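You operate a simulated robot arm through the tools that you are given. There is no shell and no other tool. Be economical: measure what you need, move in short steps, check, and stop when the job is done.

You are at the controls of a simulated two-armed robot. One attempt, no reset.

Task
Pick up the yellow order sign with one hand, pass it to the other hand and put it on the top of the parts stand. Set down upright: yellow order sign.

Only the result counts: the job must be done as asked and must still hold three seconds after the hand-in. Knocking over, shifting, dropping, spilling or breaking anything else fails it.

Robot
Two 7-joint arms with two-finger parallel grippers on one trunk, on a base that drives. Base frame: it is fixed to the floor where the robot stands at the start and does not move with it; the origin is under the middle of the robot, x ahead of it, y to its left, z up; the surface under the hand at the start is at about z = 0.88. Lengths are in m, angles in rad, forces in N, time in s.
The left shoulder is at the start at [0.03, 0.119, 0.935], the right one opposite. With the tool pointing down near the work surface each hand reaches from about 0.28 to 0.68 m from the robot's upright axis, wherever it stands, measured 20 degrees to its own side. Places, roughly: top of the parts stand [-1.1, -0.1, 0.9]. Payload 3.43 kg a hand.
The tool frame of a hand sits at the grasp point between the pads (the TCP): z along the fingers, y along the line on which they close. The tips reach 0.03 m beyond it. The gripper opens to 0.094 m. The fingers are 0.028 m wide and 0.01 m thick; the gripper's body (0.05 by 0.096 m) begins 0.055 m behind the TCP.
Orientation is that of the tool frame in the base frame, as a unit quaternion [x, y, z, w]. With the fingers straight down and closing along the base's y, the tool's x points along the base's -x, its y along +y and its z along -z.

Tools
- The arms move only by the tool arm_command. It takes "left_deltas", "right_deltas" or both (then of equal length, played together; a hand with none holds still); each is a list of rows, each a list of 7 numbers: the shift along the base's x, y, z in units of 300 mm (1.0 is 300 mm), then the turn, a rotation vector about the base's x, y, z in units of 120 degrees (1.0 is 120 degrees), then the opening in per cent of the stroke, from 0 (shut) to 100 (fully open). In form: [[x, y, z, ax, ay, az, hand], ...]. A call has 1 to 8 rows; each row is the pose to reach, as a shift and turn from the pose commanded when the call began. A call with a number of a shift or a turn outside -1 to 1 is refused whole. Each row takes 0.2 s and may step no farther than 0.05 m and 0.15 rad from the row before; otherwise, or with a gripper value out of range, the whole call is refused. Where a pose cannot be reached the arm comes as near as it can. A force on the tool above 40 N (or 10 N above the force at the start of the call, whichever is more), or a blocked arm, ends the call early, and 0.2 s more pass. Each finger travels about 0.072 m/s and halts on what it meets, pressing with about 22 N; the grip force reading is that of the motor and also rises with nothing between the fingers. The clock runs only during rows and for 0.2 s after the last one: add rows that repeat a pose to give the fingers time. The reply holds the time, the measured pose of the TCP, the force on the tool along the base axes, the opening and the grip force, in the units named above and with some noise, with the torque about the TCP (base axes, N m) and any sound that the robot's microphone picked up.
- Cameras (640 x 400 px; columns grow to the right, rows downward): "scene" is now at [0.0219, 0.0242, 1.6216]; the picture's right is [0.45, -0.89, 0.00], its down [-0.83, -0.42, -0.36] and it looks along [0.32, 0.16, -0.93] (base axes); focal length 214 px, centre (320, 200). "left" rides on the left gripper at [0.076, -0.014, -0.103] in its tool frame; the picture's right is [0.18, 0.98, 0.00], its down [-0.75, 0.14, -0.64] and it looks along [-0.63, 0.12, 0.77] (tool axes); focal length 243 px, centre (320, 200). "right" rides on the right gripper at [0.076, 0.014, -0.102] in its tool frame; the picture's right is [-0.18, 0.98, 0.00], its down [-0.75, -0.14, -0.64] and it looks along [-0.63, -0.12, 0.77] (tool axes); focal length 243 px, centre (320, 200).
- snapshot(camera): a new picture of that camera. The clock stands still meanwhile.
- raise_lower(by): slides the trunk up (or, below 0, down) by that many m; the arms and the scene camera ride with it, the base frame stays. It gives what a move gives, with no picture.
- drive_base(legs): drives the robot by 1 to 6 legs, each [ahead, turn to the left] in m and rad, along the robot's own axes; the way and the turn of a leg run together, so that a leg with both is an arc; at most 1.5 m and 3.142 rad a leg. The arms and the cameras ride along, it lands a little off, and it stops where it bumps. It gives what a move gives.
- pan_tilt(pan, tilt): turns the head with the scene camera to pan (to the left, within 2.496 rad either way) and tilt (down, from -0.506 to 1.204), counted from straight ahead of the robot. It gives what a move gives.
- pixel_to_xyz(camera, pixels): for up to 12 pixels [column, row] of the newest picture of that camera ("zoom" is the newest enlarged one), the place [x, y, z] in the base frame of the surface seen there, good to about 0.002 m. The clock stands still meanwhile.
- close_up(camera, box): a new picture of the part [left, top, right, bottom] of that camera's present view, enlarged. The clock stands still meanwhile.
- job_done(): hands the job in; it is judged then, once.

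Work in short steps. Measure before you move; look again where a grasp or a placing could have gone wrong, and mend it. You have 80 turns and 70 pictures in all, those below and enlarged ones among them. Open the grippers and draw the arms clear of the work before you hand the job in, unless the task says otherwise; then end with one line.

The tools are called after "Request:" as a command line: name --argument value ..., lists and objects as JSON in quotes. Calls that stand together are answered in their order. arm_command: Moves the arms, as the interface text tells. Its arguments: {"type":"object","properties":{"left_deltas":{"type":"array"},"right_deltas":{"type":"array"}},"required":[]} The other tools are called the same way: raise_lower (by) slides the trunk up or down; drive_base (legs) drives the base; pan_tilt (pan, tilt) turns the head that bears the scene camera; snapshot (camera) takes a picture; pixel_to_xyz (camera, pixels) gives the place of the surface under pixels of a picture; close_up (camera, box) takes an enlarged picture of a part of a camera's view; job_done () hands the job in.

At the start:

```text
t: 0.0
left_ee_pos: [0.4663, 0.3473, 1.2053]
left_tool_rot: [0.001, 1.0, 0.0, 0.0]
left_contact_force: [-0.6, 0.6, 0.0]
left_moment: [-0.02, -0.01, -0.04]
left_gripper_width: 0.0939
left_grip_force: 0.0
right_ee_pos: [0.3565, -0.067, 1.1075]
right_tool_rot: [0.0, 1.0, 0.001, 0.0]
right_contact_force: [-0.2, 0.2, -0.4]
right_moment: [0.01, 0.02, -0.02]
right_gripper_width: 0.094
right_grip_force: 0.1
trunk travel left (down, up): [-0.2, 0.21]
robot x, y, heading: [0.0016, -0.0007, 0.001]
head pan, tilt: [0.471, 1.201]
```

scene: 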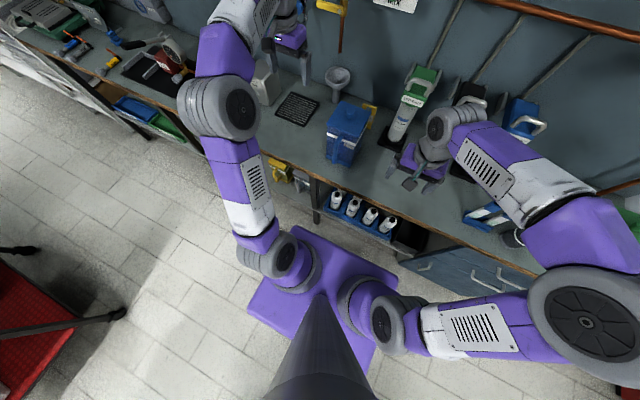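
right: 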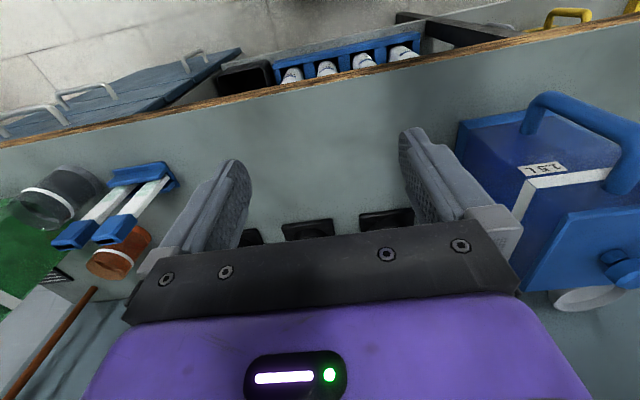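
left: 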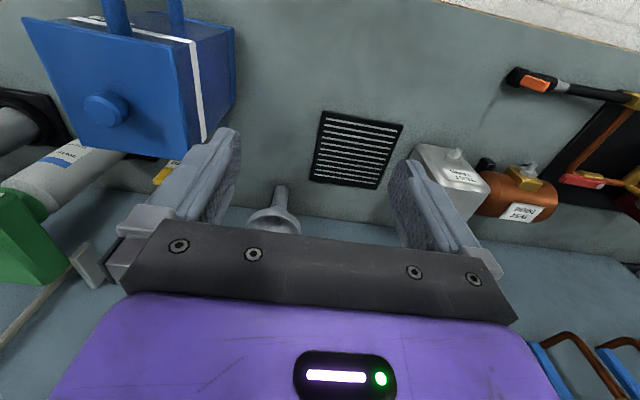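

The pictures show a yellow item behind the blue box near (370,112), and others near (330,5) and (280,172). I tilt the head up for a better view of the bench.

Request:
pan_tilt --pan 0.2 --tilt 0.75

Request:
snapshot --camera "scene"

```text
t: 0.9
left_ee_pos: [0.4663, 0.3458, 1.2053]
left_tool_rot: [0.0, 1.0, 0.0, 0.0]
left_contact_force: [-0.6, 0.2, 0.7]
left_moment: [-0.01, 0.02, 0.01]
left_gripper_width: 0.0941
left_grip_force: 0.0
right_ee_pos: [0.3574, -0.0677, 1.1093]
right_tool_rot: [0.0, 1.0, 0.0, 0.0]
right_contact_force: [0.1, 0.2, 0.5]
right_moment: [-0.01, -0.01, 0.04]
right_gripper_width: 0.0939
right_grip_force: 0.1
trunk travel left (down, up): [-0.2, 0.21]
robot x, y, heading: [0.0011, -0.0014, -0.003]
head pan, tilt: [0.201, 0.75]
```

```text
66 pictures are left
```

scene: 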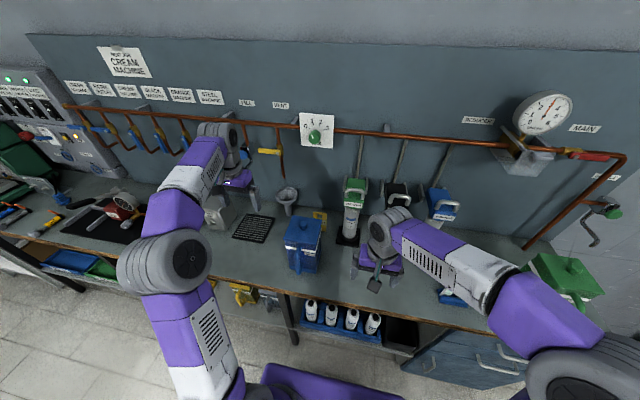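

A yellow thing stands behind the blue box at about (318,217). I enlarge that part.

Request:
close_up --camera "scene" --box '[240, 170, 400, 270]'

```text
4.00 times, centred on (320, 220) of scene
```

zoom: 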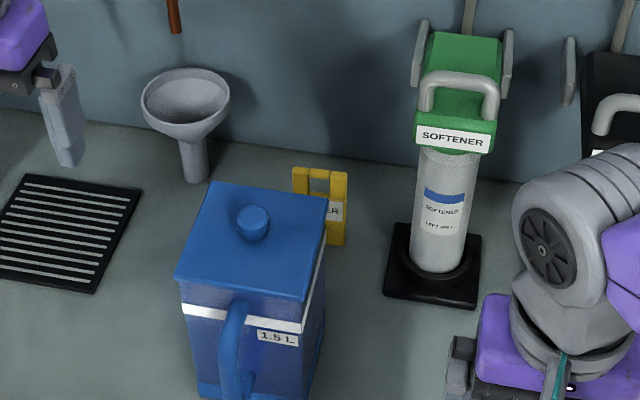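

The yellow order sign is partly hidden behind the blue jug, at zoom (320,205). I measure it and its surroundings.

Request:
pixel_to_xyz --camera "zoom" --pixels '[[300, 178], [340, 182], [338, 240], [336, 211], [322, 175], [185, 270], [325, 200], [215, 185], [302, 330], [195, 175], [400, 290], [350, 280]]'

Request:
snapshot --camera "left"

```text
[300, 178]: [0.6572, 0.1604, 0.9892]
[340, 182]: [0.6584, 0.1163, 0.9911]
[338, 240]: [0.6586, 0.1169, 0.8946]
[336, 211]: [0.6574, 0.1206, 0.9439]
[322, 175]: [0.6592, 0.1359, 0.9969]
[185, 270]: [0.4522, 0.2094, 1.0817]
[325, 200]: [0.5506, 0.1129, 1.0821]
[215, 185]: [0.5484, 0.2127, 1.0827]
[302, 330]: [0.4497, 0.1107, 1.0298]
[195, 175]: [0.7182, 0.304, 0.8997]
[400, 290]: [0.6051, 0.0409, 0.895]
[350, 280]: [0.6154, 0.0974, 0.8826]
```

```text
64 pictures are left
```

left: 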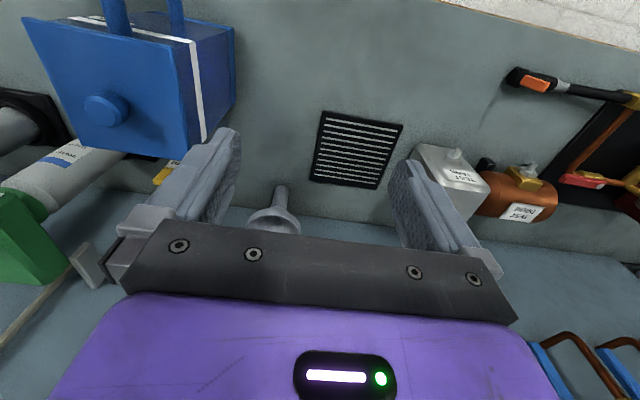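

The sign's front face lies at x≈0.657, y from 0.115 to about 0.16 and z up to 0.997, with the jug 0.1 m in front of it. I bring the left hand high above it for a view from its camera.

Request:
arm_command --left_deltas '[[0.08, -0.13, 0.05, 0, 0, 0, 100], [0.16, -0.26, 0.1, 0, 0, 0, 100], [0.24, -0.39, 0.12, 0, 0, 0, 100], [0.32, -0.52, 0.12, 0, 0, 0, 100], [0.4, -0.6, 0.12, 0, 0, 0, 100], [0.45, -0.65, 0.12, 0, 0, 0, 100]]'

Request:
snapshot --camera "left"

Request:
snapshot --camera "scene"

```text
t: 2.3
left_ee_pos: [0.5449, 0.1643, 1.2302]
left_tool_rot: [0.0, 1.0, 0.001, 0.001]
left_contact_force: [-1.1, -0.4, -1.0]
left_moment: [0.01, 0.0, -0.02]
left_gripper_width: 0.094
left_grip_force: 0.1
left hand out of reach, approached as far as the arm can: row 3, 4, 5, 6
right_ee_pos: [0.3567, -0.0693, 1.1093]
right_tool_rot: [0.0, 1.0, 0.001, 0.0]
right_contact_force: [0.7, -0.2, 0.8]
right_moment: [-0.01, 0.02, -0.03]
right_gripper_width: 0.0942
right_grip_force: 0.0
trunk travel left (down, up): [-0.2, 0.21]
robot x, y, heading: [-0.0013, 0.0021, -0.004]
head pan, tilt: [0.201, 0.75]
```

```text
63 pictures are left
```

left: 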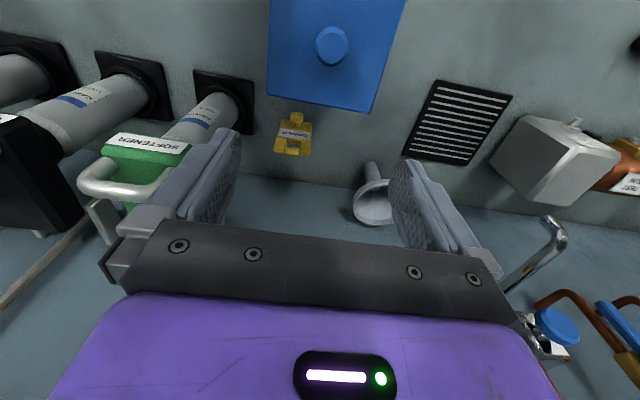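

```text
62 pictures are left
```

scene: 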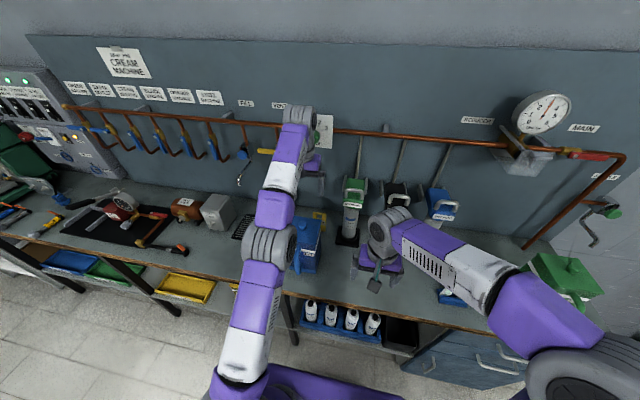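

The sign is visible at (293,133) in the left picture, but the arm is at the end of its reach at this height. I enlarge the sign, then raise the trunk.

Request:
close_up --camera "left" --box '[240, 90, 368, 170]'

Request:
pixel_to_xyz --camera "zoom" --pixels '[[200, 310], [360, 320], [270, 310], [240, 280], [320, 280], [190, 280], [220, 160], [300, 160], [280, 220], [265, 170], [345, 200], [200, 200]]'

Request:
raise_lower --by 0.18

```text
5.00 times, centred on (304, 130) of left
```

zoom: 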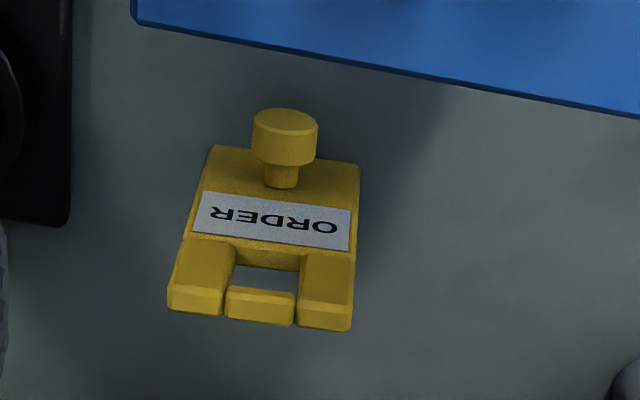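

```text
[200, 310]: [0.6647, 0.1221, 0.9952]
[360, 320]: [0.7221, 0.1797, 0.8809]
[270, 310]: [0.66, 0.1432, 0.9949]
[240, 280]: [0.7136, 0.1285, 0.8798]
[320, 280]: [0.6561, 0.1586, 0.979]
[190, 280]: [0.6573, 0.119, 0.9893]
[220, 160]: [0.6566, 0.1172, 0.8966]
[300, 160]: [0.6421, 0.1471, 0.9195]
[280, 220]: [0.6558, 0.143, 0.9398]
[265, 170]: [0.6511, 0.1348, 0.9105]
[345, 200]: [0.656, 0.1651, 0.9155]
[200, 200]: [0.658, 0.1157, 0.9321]
```

```text
t: 4.3
left_ee_pos: [0.5453, 0.1661, 1.4109]
left_tool_rot: [0.0, 1.0, 0.0, 0.001]
left_contact_force: [0.0, 0.2, 0.3]
left_moment: [0.0, -0.04, 0.01]
left_gripper_width: 0.094
left_grip_force: 0.0
right_ee_pos: [0.3574, -0.0683, 1.2879]
right_tool_rot: [0.001, 1.0, 0.0, 0.0]
right_contact_force: [0.6, 0.3, 0.1]
right_moment: [0.01, 0.02, 0.0]
right_gripper_width: 0.094
right_grip_force: 0.1
trunk travel left (down, up): [-0.38, 0.03]
robot x, y, heading: [0.0002, 0.003, -0.002]
head pan, tilt: [0.201, 0.75]
```

The sign is a plate about 0.05 m wide and 0.115 m tall, with an open frame on top and a knob on the front face at z≈0.91. Before planning I look at the stand behind the robot.

Request:
pan_tilt --pan 2.49 --tilt 0.6

Request:
snapshot --camera "scene"

```text
t: 6.4
left_ee_pos: [0.5442, 0.1666, 1.4111]
left_tool_rot: [-0.001, 1.0, 0.0, 0.002]
left_contact_force: [-0.4, 0.2, 0.5]
left_moment: [-0.03, 0.01, 0.01]
left_gripper_width: 0.0939
left_grip_force: 0.1
right_ee_pos: [0.357, -0.0676, 1.2873]
right_tool_rot: [0.001, 1.0, 0.001, 0.0]
right_contact_force: [0.1, -0.3, -0.8]
right_moment: [0.01, -0.01, 0.0]
right_gripper_width: 0.0937
right_grip_force: 0.1
trunk travel left (down, up): [-0.38, 0.03]
robot x, y, heading: [0.0006, -0.0016, -0.002]
head pan, tilt: [2.491, 0.6]
```

```text
60 pictures are left
```

scene: 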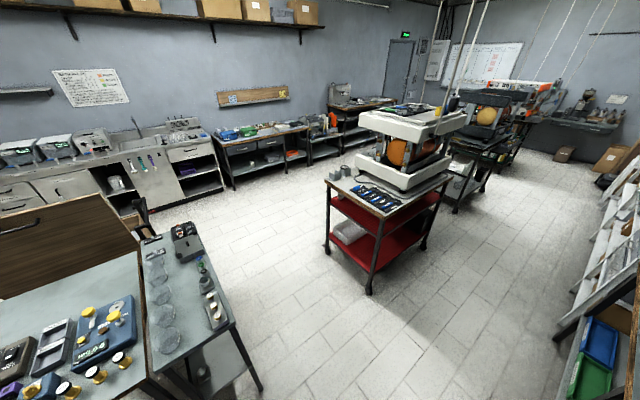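

Two tables sit at lower left in the picture. I measure points to identify the stand near [-1.1,-0.1].

Request:
pixel_to_xyz --camera "scene" --pixels '[[175, 340], [228, 322], [150, 372], [145, 240], [195, 228], [212, 312], [180, 235], [195, 290], [50, 290], [100, 320], [370, 195], [215, 290]]'

Request:
close_up --camera "scene" --box '[110, 210, 270, 310]'

Request:
close_up --camera "scene" --box '[0, 200, 320, 400]'

```text
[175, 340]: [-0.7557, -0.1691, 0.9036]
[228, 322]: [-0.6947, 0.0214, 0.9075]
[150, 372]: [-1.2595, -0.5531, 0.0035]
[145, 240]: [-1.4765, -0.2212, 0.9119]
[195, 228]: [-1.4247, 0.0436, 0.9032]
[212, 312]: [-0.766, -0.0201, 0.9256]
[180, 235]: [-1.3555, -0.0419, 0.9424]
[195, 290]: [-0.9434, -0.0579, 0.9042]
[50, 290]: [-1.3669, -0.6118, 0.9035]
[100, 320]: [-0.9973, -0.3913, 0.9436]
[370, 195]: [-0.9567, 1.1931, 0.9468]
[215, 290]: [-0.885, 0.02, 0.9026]
```

```text
4.00 times, centred on (190, 260) of scene
```

zoom: 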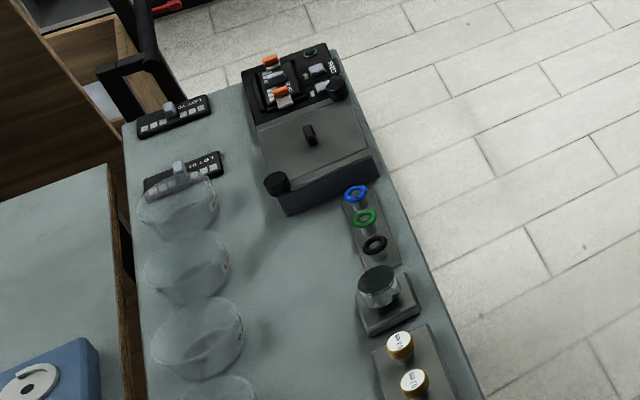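

```text
2.00 times, centred on (160, 300) of scene
```

zoom: 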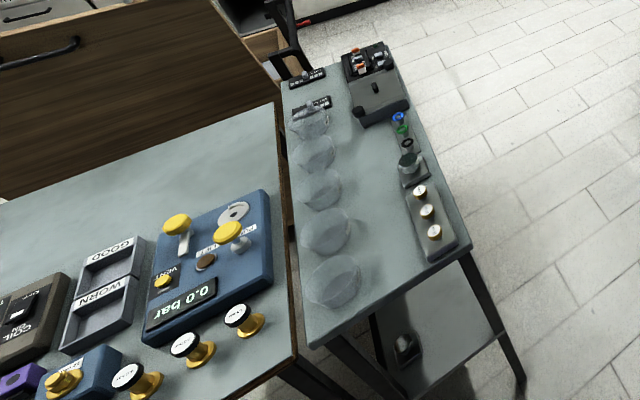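

The stand is the narrow table with the glass jars along one side, with a free strip along its middle. I measure the borders of that strip.

Request:
pixel_to_xyz --camera "zoom" --pixels '[[352, 235], [362, 285], [343, 190], [395, 190], [408, 225], [425, 262], [310, 345], [470, 243], [380, 240], [375, 190], [330, 300], [405, 185]]'

Request:
close_up --camera "scene" --box '[130, 260, 258, 340]'

```text
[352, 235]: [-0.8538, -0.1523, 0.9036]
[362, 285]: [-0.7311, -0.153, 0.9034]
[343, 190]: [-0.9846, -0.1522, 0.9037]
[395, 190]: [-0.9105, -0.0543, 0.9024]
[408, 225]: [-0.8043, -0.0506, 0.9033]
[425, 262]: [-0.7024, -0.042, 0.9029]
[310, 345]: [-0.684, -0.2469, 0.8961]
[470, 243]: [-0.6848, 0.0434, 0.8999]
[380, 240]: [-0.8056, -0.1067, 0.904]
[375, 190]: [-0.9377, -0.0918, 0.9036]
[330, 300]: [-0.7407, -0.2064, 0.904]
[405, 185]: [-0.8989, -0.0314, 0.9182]
```

```text
5.00 times, centred on (194, 300) of scene
```

zoom: 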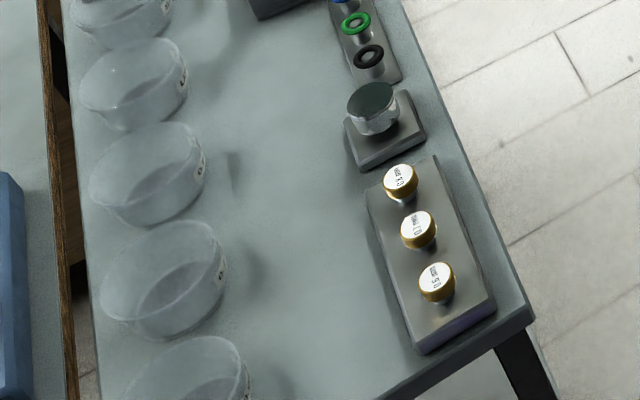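

The free strip runs from y≈-0.15 to -0.05 at z≈0.9035, wide enough for the sign. Plan: the left hand grips the sign's top from above by its thickness, the right hand takes it lower down from the side, then I turn to the stand. First I yaw the left hand by -90° while lowering it to z≈1.22.

Request:
arm_command --left_deltas '[[0, 0, -0.08, 0, 0, -0.07, 100], [0, 0, -0.16, 0, 0, -0.14, 100], [0, 0, -0.24, 0, 0, -0.21, 100], [0, 0, -0.32, 0, 0, -0.28, 100], [0, 0, -0.4, 0, 0, -0.35, 100], [0, 0, -0.48, 0, 0, -0.42, 100], [0, 0, -0.56, 0, 0, -0.49, 100], [0, 0, -0.62, 0, 0, -0.56, 100]]'

Request:
arm_command --left_deltas '[[0.05, 0, 0, 0, 0, -0.07, 100], [0.1, 0, 0, 0, 0, -0.14, 100], [0.15, 0, 0, 0, 0, -0.19, 100], [0.15, 0, 0, 0, 0, -0.19, 100]]'

Request:
pan_tilt --pan 0.2 --tilt 0.9

Request:
snapshot --camera "scene"

Request:
snapshot --camera "left"

```text
t: 8.2
left_ee_pos: [0.5451, 0.166, 1.224]
left_tool_rot: [0.554, 0.832, -0.001, 0.002]
left_contact_force: [0.9, -0.8, -0.2]
left_moment: [0.01, -0.01, 0.0]
left_gripper_width: 0.0942
left_grip_force: 0.1
right_ee_pos: [0.3568, -0.0665, 1.2875]
right_tool_rot: [0.0, 1.0, 0.0, 0.0]
right_contact_force: [0.0, -0.1, -0.3]
right_moment: [-0.03, 0.01, -0.04]
right_gripper_width: 0.0941
right_grip_force: 0.0
trunk travel left (down, up): [-0.38, 0.03]
robot x, y, heading: [0.0034, -0.0027, -0.002]
head pan, tilt: [2.491, 0.6]
```

```text
t: 9.2
left_ee_pos: [0.5906, 0.1671, 1.2259]
left_tool_rot: [0.708, 0.706, -0.002, 0.001]
left_contact_force: [-0.2, 0.2, -0.6]
left_moment: [0.01, -0.01, 0.06]
left_gripper_width: 0.0942
left_grip_force: 0.2
right_ee_pos: [0.3573, -0.0679, 1.288]
right_tool_rot: [0.0, 1.0, 0.001, -0.001]
right_contact_force: [-0.1, 0.2, 0.0]
right_moment: [-0.04, -0.03, -0.01]
right_gripper_width: 0.0939
right_grip_force: 0.0
trunk travel left (down, up): [-0.38, 0.03]
robot x, y, heading: [0.0025, -0.0001, 0.004]
head pan, tilt: [2.491, 0.6]
```

```text
t: 11.4
left_ee_pos: [0.5883, 0.1657, 1.2251]
left_tool_rot: [0.707, 0.708, -0.002, 0.001]
left_contact_force: [0.3, 0.6, 0.0]
left_moment: [0.03, -0.01, -0.02]
left_gripper_width: 0.0939
left_grip_force: 0.0
right_ee_pos: [0.3564, -0.0674, 1.288]
right_tool_rot: [0.0, 1.0, 0.001, 0.0]
right_contact_force: [1.2, 0.5, -0.8]
right_moment: [0.0, 0.02, 0.0]
right_gripper_width: 0.0942
right_grip_force: 0.0
trunk travel left (down, up): [-0.38, 0.03]
robot x, y, heading: [0.0013, -0.0023, -0.006]
head pan, tilt: [0.201, 0.901]
```

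```text
56 pictures are left
```

scene: 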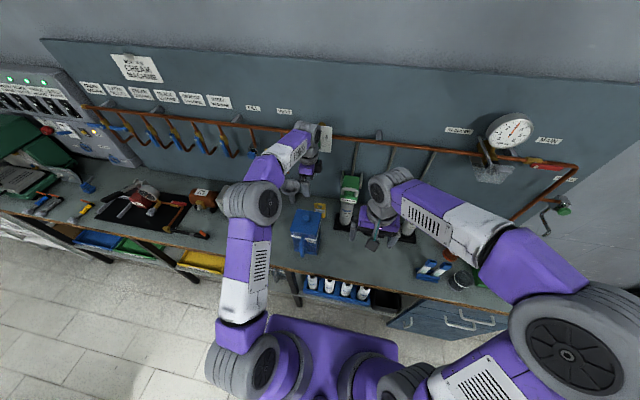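

```text
55 pictures are left
```

left: 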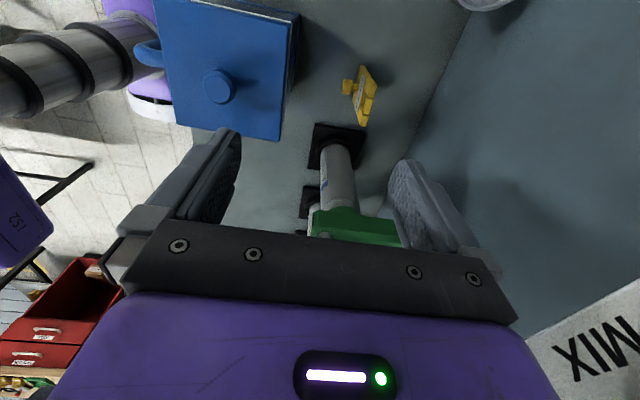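

The yaw is done and the sign is seen side-on at (362,95). I enlarge it to measure thickness and the clearance to the wall.

Request:
close_up --camera "left" --box '[320, 60, 416, 120]'

Request:
pixel_to_xyz --camera "left" --pixels '[[420, 150], [520, 150], [440, 50], [355, 120], [367, 124], [372, 100], [480, 5], [345, 88]]'

```text
6.67 times, centred on (368, 90) of left
```

zoom: 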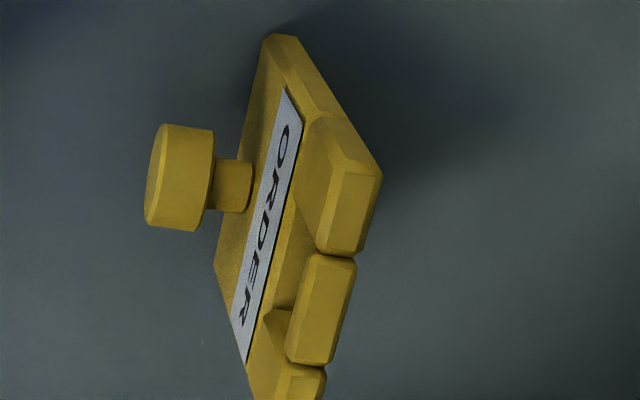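

```text
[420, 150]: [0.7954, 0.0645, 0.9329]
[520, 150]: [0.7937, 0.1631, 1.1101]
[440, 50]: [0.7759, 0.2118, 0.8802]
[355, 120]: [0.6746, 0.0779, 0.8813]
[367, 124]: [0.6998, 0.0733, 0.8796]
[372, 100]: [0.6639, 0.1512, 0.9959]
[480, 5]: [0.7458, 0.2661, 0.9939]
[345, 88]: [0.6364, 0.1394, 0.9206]
```

I measure the sign's top edges more exactly in this enlarged view.

Request:
pixel_to_xyz --camera "zoom" --pixels '[[340, 170], [375, 180], [330, 245], [360, 250], [320, 265], [352, 265], [300, 355], [325, 360], [150, 175], [205, 180], [285, 40], [320, 315]]'

```text
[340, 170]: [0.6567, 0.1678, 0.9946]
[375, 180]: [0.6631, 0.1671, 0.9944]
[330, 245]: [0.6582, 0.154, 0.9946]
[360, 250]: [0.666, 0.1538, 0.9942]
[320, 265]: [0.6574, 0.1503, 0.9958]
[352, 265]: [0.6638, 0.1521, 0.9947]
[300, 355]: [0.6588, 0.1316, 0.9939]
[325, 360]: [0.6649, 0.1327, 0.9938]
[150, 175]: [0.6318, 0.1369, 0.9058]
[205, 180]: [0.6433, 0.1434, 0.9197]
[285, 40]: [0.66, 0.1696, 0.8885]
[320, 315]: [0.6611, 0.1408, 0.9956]
```

The top bar is centred at x≈0.661, y≈0.141, with its top at z≈0.995. I move the left hand above it at z≈1.11 and partly close it.

Request:
arm_command --left_deltas '[[0.12, -0.04, -0.05, 0, 0, 0, 100], [0.24, -0.083, -0.1, 0, 0, 0, 90], [0.24, -0.083, -0.22, 0, 0, 0, 80], [0.24, -0.083, -0.3, 0, 0, 0, 70], [0.24, -0.083, -0.38, 0, 0, 0, 70], [0.24, -0.083, -0.38, 0, 0, 0, 70]]'

Request:
snapshot --camera "left"

Request:
close_up --camera "scene" --box '[240, 110, 400, 270]'

```text
t: 11.7
left_ee_pos: [0.6029, 0.1603, 1.2217]
left_tool_rot: [0.707, 0.707, -0.01, -0.011]
left_contact_force: [-47.6, 2.8, 5.6]
left_moment: [-0.19, -5.26, -0.1]
left_gripper_width: 0.0937
left_grip_force: 0.1
right_ee_pos: [0.3546, -0.0686, 1.2888]
right_tool_rot: [0.0, 1.0, 0.0, 0.0]
right_contact_force: [1.6, -1.2, -0.9]
right_moment: [0.04, 0.14, 0.05]
right_gripper_width: 0.0943
right_grip_force: 0.0
trunk travel left (down, up): [-0.38, 0.03]
robot x, y, heading: [-0.0021, -0.0002, 0.0]
head pan, tilt: [0.201, 0.901]
stopped in row 1 (left hand): the force on the tool passed its limit at 135 N (the readings are from after the stop); the commanded pose is now the measured one
```

```text
53 pictures are left
```

left: 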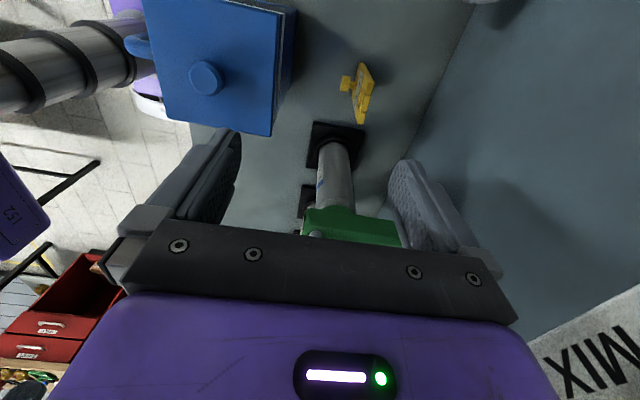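

```text
2.50 times, centred on (320, 190) of scene
```

zoom: 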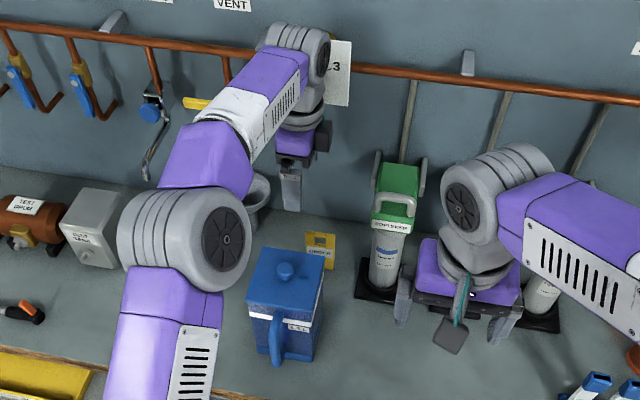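

The hand met something at about 0.11 m above the TCP, probably the dial knob or copper pipe on the wall (the "3" placard at zoom (340,70)). I back off gently and look at what is there.

Request:
arm_command --left_deltas '[[-0.1, 0, 0, 0, 0, 0, 100], [-0.2, 0.05, 0, 0, 0, 0, 100], [-0.3, 0.1, 0, 0, 0, 0, 100], [-0.4, 0.2, 0, 0, 0, 0, 100], [-0.5, 0.35, 0, 0, 0, 0, 100], [-0.5, 0.5, 0, 0, 0, 0, 100], [-0.5, 0.65, 0, 0, 0, 0, 100]]'

Request:
pan_tilt --pan 0.2 --tilt 0.75

Request:
close_up --camera "scene" --box '[200, 80, 440, 230]'

```text
refused: row 5 steps farther than a row can; nothing moved
```

```text
t: 12.4
left_ee_pos: [0.6034, 0.1604, 1.2205]
left_tool_rot: [0.707, 0.708, -0.007, -0.007]
left_contact_force: [-20.9, -0.2, 5.2]
left_moment: [-0.02, -2.39, -0.14]
left_gripper_width: 0.0938
left_grip_force: 0.0
right_ee_pos: [0.3533, -0.0687, 1.2903]
right_tool_rot: [0.0, 1.0, 0.0, 0.001]
right_contact_force: [0.3, 0.6, -0.7]
right_moment: [-0.01, 0.04, 0.01]
right_gripper_width: 0.0938
right_grip_force: 0.1
trunk travel left (down, up): [-0.38, 0.03]
robot x, y, heading: [-0.0011, 0.0019, 0.004]
head pan, tilt: [0.201, 0.75]
```

```text
2.67 times, centred on (320, 155) of scene
```

zoom: 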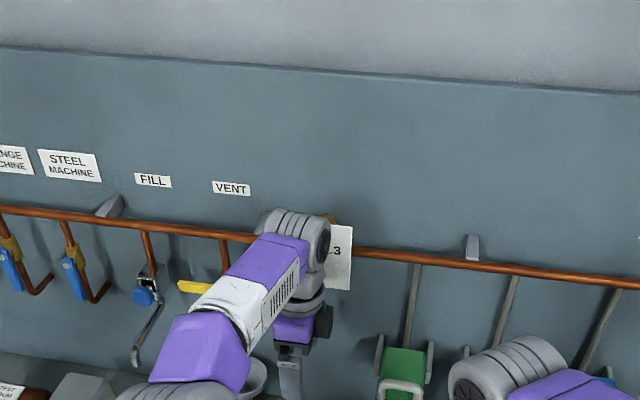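

A step was too long. I resend the retreat with smaller steps, straight back first.

Request:
arm_command --left_deltas '[[-0.1, 0, 0, 0, 0, 0, 100], [-0.2, 0.02, 0, 0, 0, 0, 100], [-0.3, 0.1, 0, 0, 0, 0, 100], [-0.4, 0.2, 0, 0, 0, 0, 100], [-0.48, 0.3, 0, 0, 0, 0, 100], [-0.5, 0.44, 0, 0, 0, 0, 100], [-0.5, 0.58, 0, 0, 0, 0, 100]]'

Request:
close_up --camera "scene" --box '[200, 80, 440, 230]'

```text
t: 14.0
left_ee_pos: [0.4576, 0.3352, 1.2178]
left_tool_rot: [0.706, 0.708, -0.008, -0.007]
left_contact_force: [-0.4, 1.1, -0.1]
left_moment: [-0.01, 0.01, 0.03]
left_gripper_width: 0.094
left_grip_force: 0.0
right_ee_pos: [0.3576, -0.0671, 1.2873]
right_tool_rot: [0.0, 1.0, -0.001, 0.0]
right_contact_force: [0.2, -0.9, -0.4]
right_moment: [-0.04, -0.02, -0.01]
right_gripper_width: 0.0937
right_grip_force: 0.1
trunk travel left (down, up): [-0.38, 0.03]
robot x, y, heading: [-0.0, -0.0013, 0.003]
head pan, tilt: [0.201, 0.75]
```

```text
2.67 times, centred on (320, 155) of scene
```

zoom: 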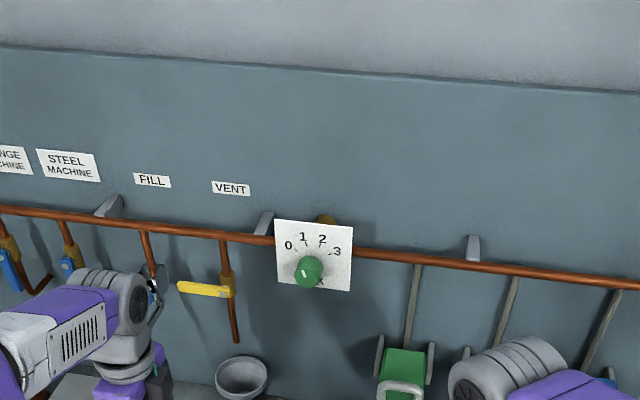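

The green knob of the dial panel sticks out here. I measure it, the panel, the yellow lever and the funnel.

Request:
pixel_to_xyz --camera "zoom" --pixels '[[308, 270], [308, 285], [297, 262], [322, 268], [278, 285], [350, 288], [345, 235], [205, 290], [236, 335], [240, 365], [262, 365], [370, 253]]'

Request:
close_up --camera "scene" --box '[288, 150, 352, 210]'

```text
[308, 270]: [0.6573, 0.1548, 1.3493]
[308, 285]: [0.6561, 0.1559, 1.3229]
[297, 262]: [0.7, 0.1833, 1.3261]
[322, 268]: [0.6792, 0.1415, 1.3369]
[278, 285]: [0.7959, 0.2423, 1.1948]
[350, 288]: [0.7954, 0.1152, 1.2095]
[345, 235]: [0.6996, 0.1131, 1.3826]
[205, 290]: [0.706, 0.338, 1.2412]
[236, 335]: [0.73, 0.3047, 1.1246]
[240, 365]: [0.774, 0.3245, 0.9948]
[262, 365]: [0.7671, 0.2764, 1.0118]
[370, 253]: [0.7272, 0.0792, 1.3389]
```

```text
6.67 times, centred on (320, 180) of scene
```

zoom: 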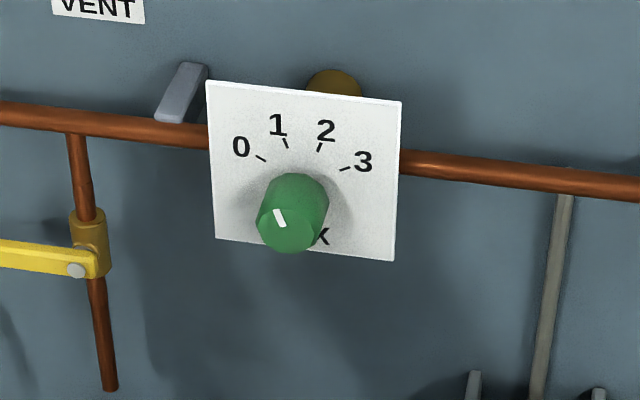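

The knob front is at x≈0.655, y≈0.155, z 1.32–1.36, right above the sign, so the hand must come in underneath it. I measure how tall the wrist is above the TCP.

Request:
snapshot --camera "scene"

Request:
close_up --camera "scene" --box '[190, 160, 350, 260]'

Request:
pixel_to_xyz --camera "scene" --pixels '[[238, 183], [248, 183], [252, 195], [258, 222], [244, 225], [290, 225], [285, 235], [230, 182]]'

```text
48 pictures are left
```

scene: 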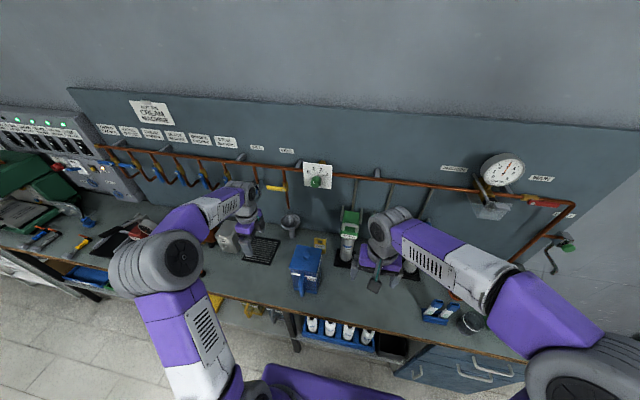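

```text
4.00 times, centred on (270, 210) of scene
```

zoom: 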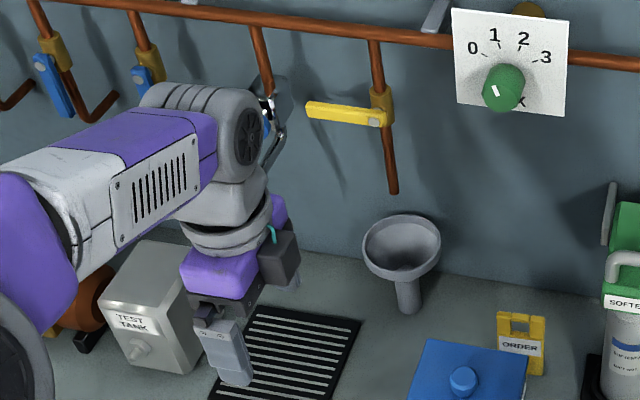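

```text
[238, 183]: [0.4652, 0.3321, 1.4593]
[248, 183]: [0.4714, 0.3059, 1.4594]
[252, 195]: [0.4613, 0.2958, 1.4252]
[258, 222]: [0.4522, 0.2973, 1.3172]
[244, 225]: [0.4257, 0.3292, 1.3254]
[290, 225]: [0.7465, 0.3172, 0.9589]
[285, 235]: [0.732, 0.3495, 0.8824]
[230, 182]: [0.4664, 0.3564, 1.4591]
```

The wrist drum's top is 0.24 m above the TCP, so with the TCP at 0.985 it passes under the knob. I raise the trunk a little more for forearm clearance over the jug, and check the forearm and jug heights.

Request:
pixel_to_xyz --camera "scene" --pixels '[[205, 205], [180, 215], [165, 240], [309, 252], [235, 210], [308, 250]]'

Request:
raise_lower --by 0.03

Request:
arm_command --left_deltas '[[0.1, -0.03, -0.1, 0, 0, 0, 90], [0.2, -0.06, -0.2, 0, 0, 0, 80], [0.33, -0.1, -0.28, 0, 0, 0, 70], [0.33, -0.12, -0.4, 0, 0, 0, 70], [0.33, -0.13, -0.52, 0, 0, 0, 70]]'

Request:
snapshot --camera "scene"

```text
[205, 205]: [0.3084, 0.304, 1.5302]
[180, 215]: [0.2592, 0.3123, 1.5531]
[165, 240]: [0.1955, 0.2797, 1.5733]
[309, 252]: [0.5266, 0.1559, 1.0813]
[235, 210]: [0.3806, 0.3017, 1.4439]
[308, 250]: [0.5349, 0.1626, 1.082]
```

```text
t: 14.8
left_ee_pos: [0.457, 0.3362, 1.2471]
left_tool_rot: [0.706, 0.708, -0.008, -0.008]
left_contact_force: [0.5, -0.7, 0.8]
left_moment: [-0.01, 0.01, 0.0]
left_gripper_width: 0.0941
left_grip_force: 0.1
right_ee_pos: [0.3581, -0.0682, 1.3182]
right_tool_rot: [0.0, 1.0, 0.0, 0.0]
right_contact_force: [0.4, -0.7, 0.3]
right_moment: [0.0, 0.01, -0.02]
right_gripper_width: 0.0941
right_grip_force: 0.0
trunk travel left (down, up): [-0.41, 0.0]
robot x, y, heading: [0.0011, -0.0005, 0.002]
head pan, tilt: [0.201, 0.75]
```

```text
t: 16.0
left_ee_pos: [0.5561, 0.2958, 1.0895]
left_tool_rot: [0.707, 0.707, -0.008, -0.009]
left_contact_force: [-0.3, -1.0, -0.3]
left_moment: [0.02, -0.03, -0.01]
left_gripper_width: 0.066
left_grip_force: 0.1
right_ee_pos: [0.3576, -0.0675, 1.3184]
right_tool_rot: [-0.001, 1.0, 0.0, 0.0]
right_contact_force: [0.2, 0.3, -0.6]
right_moment: [0.02, 0.01, 0.0]
right_gripper_width: 0.0937
right_grip_force: 0.2
trunk travel left (down, up): [-0.41, 0.0]
robot x, y, heading: [0.0001, -0.0036, 0.008]
head pan, tilt: [0.201, 0.75]
```

```text
46 pictures are left
```

scene: 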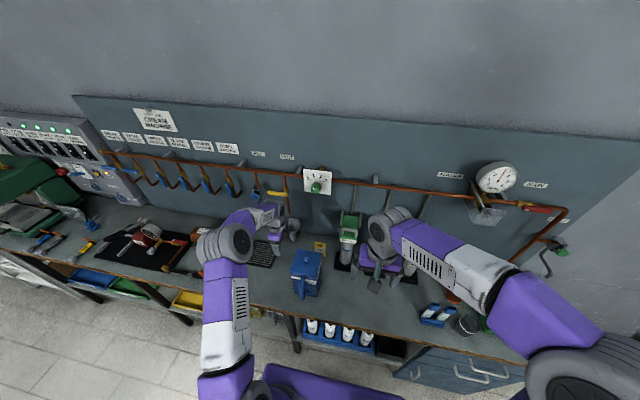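

The forearm slopes down well above the jug. I lower the hand to z≈0.985 left of the jug, then move forward to x≈0.661, y≈0.23.

Request:
arm_command --left_deltas '[[0, 0, -0.12, 0, 0, 0, 65], [0, 0, -0.24, 0, 0, 0, 65], [0, 0, -0.33, 0, 0, 0, 65], [0.12, -0.07, -0.34, 0, 0, 0, 65], [0.24, -0.14, -0.34, 0, 0, 0, 65], [0.35, -0.2, -0.34, 0, 0, 0, 65], [0.35, -0.2, -0.34, 0, 0, 0, 65]]'

Request:
snapshot --camera "left"

Request:
close_up --camera "scene" --box '[220, 160, 380, 260]'

```text
t: 17.6
left_ee_pos: [0.6361, 0.2396, 0.9921]
left_tool_rot: [0.706, 0.708, -0.009, -0.009]
left_contact_force: [0.1, 0.5, 0.4]
left_moment: [0.01, 0.01, 0.0]
left_gripper_width: 0.0609
left_grip_force: 0.1
left hand out of reach, approached as far as the arm can: row 6, 7
right_ee_pos: [0.3577, -0.0695, 1.3177]
right_tool_rot: [0.0, 1.0, -0.001, 0.0]
right_contact_force: [0.2, 0.2, 0.5]
right_moment: [-0.01, -0.04, 0.01]
right_gripper_width: 0.0943
right_grip_force: 0.2
trunk travel left (down, up): [-0.41, 0.0]
robot x, y, heading: [-0.0006, 0.0012, 0.006]
head pan, tilt: [0.201, 0.75]
```

```text
45 pictures are left
```

left: 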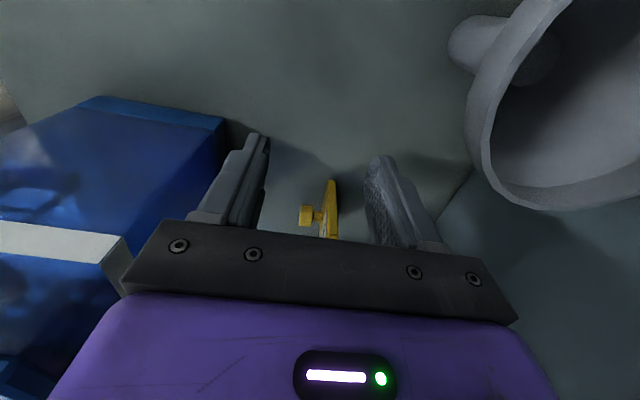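

```text
4.00 times, centred on (300, 210) of scene
```

zoom: 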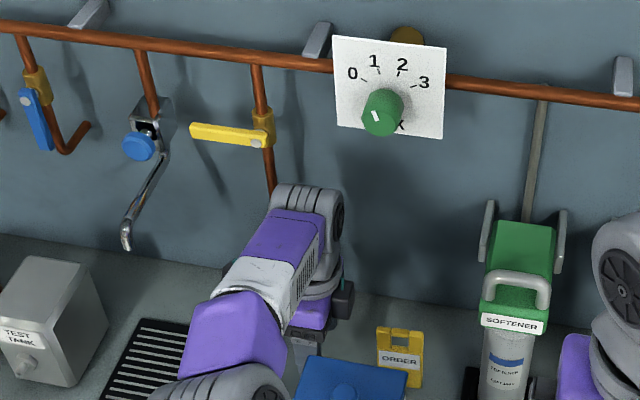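

The arm ends its reach at x≈0.636, about 2 cm short. I look down to measure the gap between robot base and bench, to drive ahead a little.

Request:
pan_tilt --pan 0.0 --tilt 1.2

Request:
snapshot --camera "scene"

Request:
pixel_to_xyz --camera "scene" --pixels '[[320, 250], [320, 235], [320, 220], [320, 205], [320, 190], [320, 175], [320, 160], [260, 250], [380, 250], [300, 265], [350, 265], [320, 280]]'

```text
t: 18.5
left_ee_pos: [0.6362, 0.2382, 0.9919]
left_tool_rot: [0.706, 0.708, -0.008, -0.008]
left_contact_force: [0.2, -0.6, -0.4]
left_moment: [0.0, 0.0, 0.01]
left_gripper_width: 0.0612
left_grip_force: 0.1
right_ee_pos: [0.358, -0.0676, 1.318]
right_tool_rot: [0.0, 1.0, 0.001, 0.0]
right_contact_force: [0.6, 0.6, -1.0]
right_moment: [0.02, 0.02, -0.01]
right_gripper_width: 0.0943
right_grip_force: 0.0
trunk travel left (down, up): [-0.41, 0.0]
robot x, y, heading: [0.0002, 0.0015, 0.006]
head pan, tilt: [0.0, 1.201]
```

```text
43 pictures are left
```

scene: 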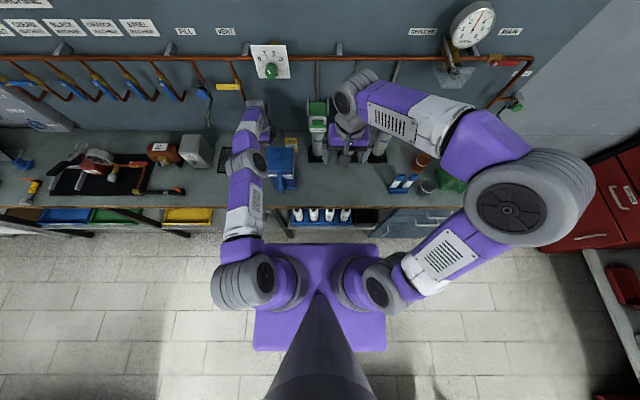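

```text
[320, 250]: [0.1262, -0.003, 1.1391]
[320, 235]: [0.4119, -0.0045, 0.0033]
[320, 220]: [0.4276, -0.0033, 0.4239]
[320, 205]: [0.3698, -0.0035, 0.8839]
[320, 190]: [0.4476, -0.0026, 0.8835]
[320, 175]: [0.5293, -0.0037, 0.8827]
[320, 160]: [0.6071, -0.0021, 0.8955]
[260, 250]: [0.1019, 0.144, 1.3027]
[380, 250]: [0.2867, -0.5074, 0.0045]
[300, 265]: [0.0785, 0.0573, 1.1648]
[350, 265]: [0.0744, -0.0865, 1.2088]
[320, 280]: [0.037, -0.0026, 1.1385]
```

The bench edge is at x≈0.36 and the robot's body ends near x≈0.13, so a small advance is safe. I pull the left hand back 2 cm and drive 0.04 m ahead.

Request:
arm_command --left_deltas '[[-0.08, 0, -0.02, 0, 0, 0, 65], [-0.08, 0, -0.02, 0, 0, 0, 65]]'

Request:
drive_base --legs '[[0.04, 0]]'

Request:
snapshot --camera "left"

```text
t: 19.1
left_ee_pos: [0.6113, 0.2375, 0.9847]
left_tool_rot: [0.707, 0.708, -0.007, -0.007]
left_contact_force: [0.3, -0.9, 0.2]
left_moment: [0.01, 0.03, 0.03]
left_gripper_width: 0.0613
left_grip_force: 0.0
right_ee_pos: [0.3578, -0.0688, 1.3172]
right_tool_rot: [-0.001, 1.0, -0.001, -0.001]
right_contact_force: [-0.1, -0.1, 0.4]
right_moment: [-0.03, 0.0, -0.01]
right_gripper_width: 0.0943
right_grip_force: 0.0
trunk travel left (down, up): [-0.41, 0.0]
robot x, y, heading: [0.0, 0.0016, -0.001]
head pan, tilt: [0.0, 1.201]
```

```text
t: 20.0
left_ee_pos: [0.6521, 0.2385, 0.9871]
left_tool_rot: [0.706, 0.708, -0.008, -0.008]
left_contact_force: [-0.5, 0.2, 0.0]
left_moment: [-0.01, 0.0, -0.01]
left_gripper_width: 0.0612
left_grip_force: 0.1
right_ee_pos: [0.3949, -0.0691, 1.3193]
right_tool_rot: [0.0, 1.0, -0.001, 0.001]
right_contact_force: [-0.2, 0.9, 0.1]
right_moment: [-0.01, 0.01, 0.02]
right_gripper_width: 0.0939
right_grip_force: 0.1
trunk travel left (down, up): [-0.41, 0.0]
robot x, y, heading: [0.0366, -0.0015, -0.003]
head pan, tilt: [0.0, 1.201]
```

```text
42 pictures are left
```

left: 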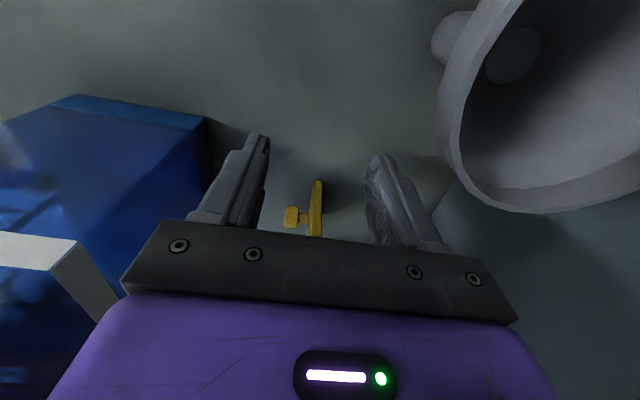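

The sign is centred between the fingers at column 317. Before sliding in along -y I check the clearance between the hand and the softener bottle.

Request:
pan_tilt --pan 0.1 --tilt 0.85

Request:
close_up --camera "scene" --box '[240, 120, 400, 220]'

```text
t: 20.8
left_ee_pos: [0.6506, 0.2386, 0.9857]
left_tool_rot: [0.707, 0.707, -0.007, -0.008]
left_contact_force: [0.4, -0.3, -0.3]
left_moment: [0.01, -0.03, -0.01]
left_gripper_width: 0.0611
left_grip_force: 0.0
right_ee_pos: [0.3956, -0.0679, 1.3185]
right_tool_rot: [0.0, 1.0, 0.0, 0.0]
right_contact_force: [0.1, -0.9, 0.4]
right_moment: [0.02, -0.02, -0.01]
right_gripper_width: 0.0939
right_grip_force: 0.0
trunk travel left (down, up): [-0.41, 0.0]
robot x, y, heading: [0.0376, -0.0012, 0.003]
head pan, tilt: [0.099, 0.85]
```

```text
4.00 times, centred on (320, 170) of scene
```

zoom: 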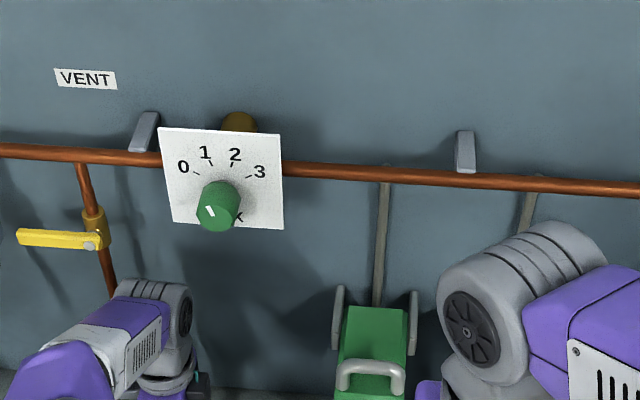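

Request:
close_up --camera "scene" --box '[256, 160, 384, 240]'

Request:
pixel_to_xyz --camera "zoom" --pixels '[[345, 180], [345, 210], [415, 180], [375, 200], [155, 240], [130, 235], [145, 180], [100, 130], [345, 160], [170, 240]]'

```text
5.00 times, centred on (320, 200) of scene
```

zoom: 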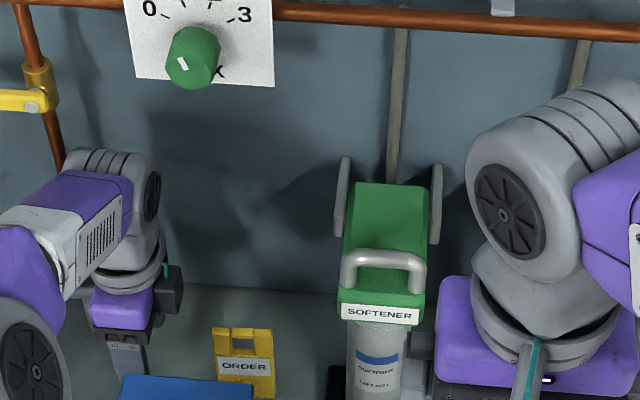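

```text
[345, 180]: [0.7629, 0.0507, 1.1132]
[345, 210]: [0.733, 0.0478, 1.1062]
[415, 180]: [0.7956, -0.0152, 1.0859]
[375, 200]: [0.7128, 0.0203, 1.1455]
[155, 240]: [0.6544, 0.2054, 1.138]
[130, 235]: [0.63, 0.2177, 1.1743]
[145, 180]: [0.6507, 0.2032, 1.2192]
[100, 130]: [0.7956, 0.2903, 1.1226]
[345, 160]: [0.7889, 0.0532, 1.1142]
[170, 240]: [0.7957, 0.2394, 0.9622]
```

The softener's flange reaches only y≈0.053, and the hand's side will reach about 0.08, so it is clear. I slide in along -y with the fingers straddling the plate.

Request:
arm_command --left_deltas '[[0.033, -0.05, 0, 0, 0, 0, 65], [0.033, -0.12, -0.002, 0, 0, 0, 65], [0.033, -0.19, -0.002, 0, 0, 0, 65], [0.033, -0.26, -0.002, 0, 0, 0, 65], [0.033, -0.325, -0.002, 0, 0, 0, 65], [0.033, -0.325, -0.002, 0, 0, 0, 65]]'

Request:
snapshot --camera "left"

Request:
close_up --camera "scene" --box '[256, 160, 384, 240]'

```text
t: 22.2
left_ee_pos: [0.6609, 0.1404, 0.9842]
left_tool_rot: [0.707, 0.707, -0.008, -0.008]
left_contact_force: [-0.3, -0.2, 0.7]
left_moment: [-0.06, 0.0, -0.02]
left_gripper_width: 0.0611
left_grip_force: 0.1
right_ee_pos: [0.3967, -0.0669, 1.3172]
right_tool_rot: [-0.001, 1.0, 0.0, 0.0]
right_contact_force: [1.2, -0.2, 0.9]
right_moment: [0.01, 0.01, 0.0]
right_gripper_width: 0.0941
right_grip_force: 0.0
trunk travel left (down, up): [-0.41, 0.0]
robot x, y, heading: [0.0394, 0.001, 0.003]
head pan, tilt: [0.099, 0.85]
```

```text
39 pictures are left
```

left: 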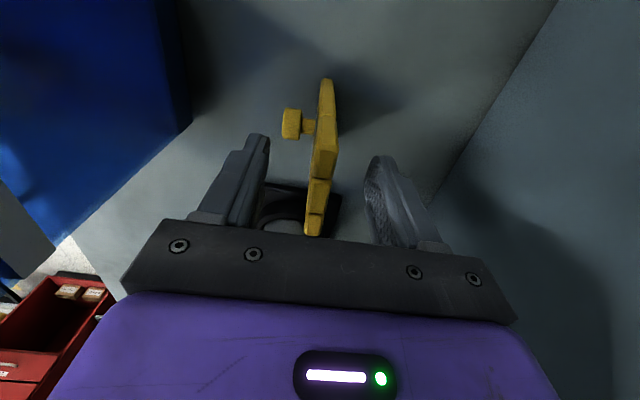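

```text
5.00 times, centred on (320, 200) of scene
```

zoom: 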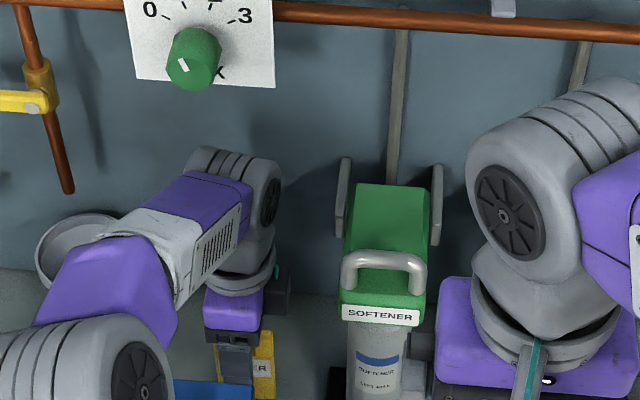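

The plate sits between the fingers at column 320. I close the left hand.

Request:
arm_command --left_deltas '[[0, 0, 0, 0, 0, 0, 40], [0, 0, 0, 0, 0, 0, 20], [0, 0, 0, 0, 0, 0, 0], [0, 0, 0, 0, 0, 0, 0], [0, 0, 0, 0, 0, 0, 0]]'

Request:
snapshot --camera "left"

```text
t: 23.4
left_ee_pos: [0.6613, 0.1407, 0.9854]
left_tool_rot: [0.707, 0.707, -0.008, -0.008]
left_contact_force: [-0.1, 0.5, 0.6]
left_moment: [-0.05, -0.01, 0.0]
left_gripper_width: 0.0139
left_grip_force: 22.0
right_ee_pos: [0.3963, -0.0678, 1.3185]
right_tool_rot: [0.0, 1.0, 0.0, 0.0]
right_contact_force: [0.3, 0.0, 0.0]
right_moment: [0.02, 0.02, -0.02]
right_gripper_width: 0.094
right_grip_force: 0.1
trunk travel left (down, up): [-0.41, 0.0]
robot x, y, heading: [0.0398, -0.0001, 0.006]
head pan, tilt: [0.099, 0.85]
```

```text
37 pictures are left
```

left: 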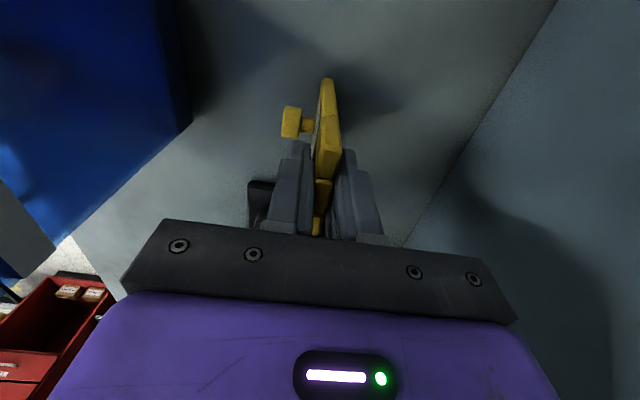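

The sign is gripped at 0.0139 m with 22 N. I lift it 2.5 cm and slide back out along +y, the way I came.

Request:
arm_command --left_deltas '[[0, 0, 0.04, 0, 0, 0, 0], [0, 0, 0.08, 0, 0, 0, 0], [0, 0.07, 0.08, 0, 0, 0, 0], [0, 0.16, 0.08, 0, 0, 0, 0], [0, 0.25, 0.08, 0, 0, 0, 0], [-0.01, 0.33, 0.08, 0, 0, 0, 0], [-0.1, 0.4, 0.08, 0, 0, 0, 0], [-0.2, 0.46, 0.08, 0, 0, 0, 0]]'

Request:
close_up --camera "scene" --box '[180, 120, 400, 260]'

```text
t: 25.2
left_ee_pos: [0.6004, 0.2794, 1.0102]
left_tool_rot: [0.707, 0.708, -0.008, -0.008]
left_contact_force: [-1.0, 0.5, -0.4]
left_moment: [0.01, 0.0, -0.03]
left_gripper_width: 0.014
left_grip_force: 21.1
right_ee_pos: [0.3957, -0.0673, 1.3186]
right_tool_rot: [0.0, 1.0, 0.0, 0.0]
right_contact_force: [0.1, 0.0, -0.3]
right_moment: [-0.02, -0.02, 0.02]
right_gripper_width: 0.094
right_grip_force: 0.1
trunk travel left (down, up): [-0.41, 0.0]
robot x, y, heading: [0.044, -0.0006, 0.002]
head pan, tilt: [0.099, 0.85]
```

```text
2.86 times, centred on (290, 190) of scene
```

zoom: 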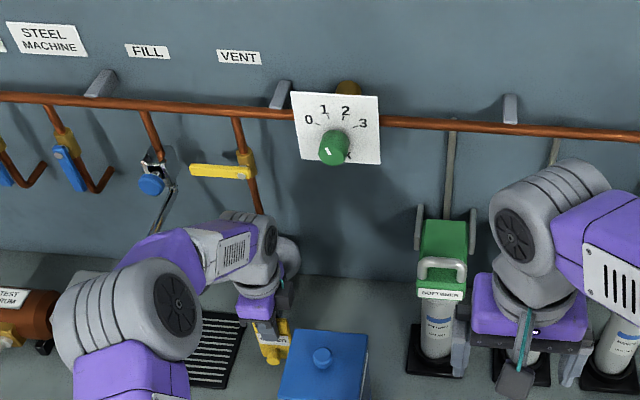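

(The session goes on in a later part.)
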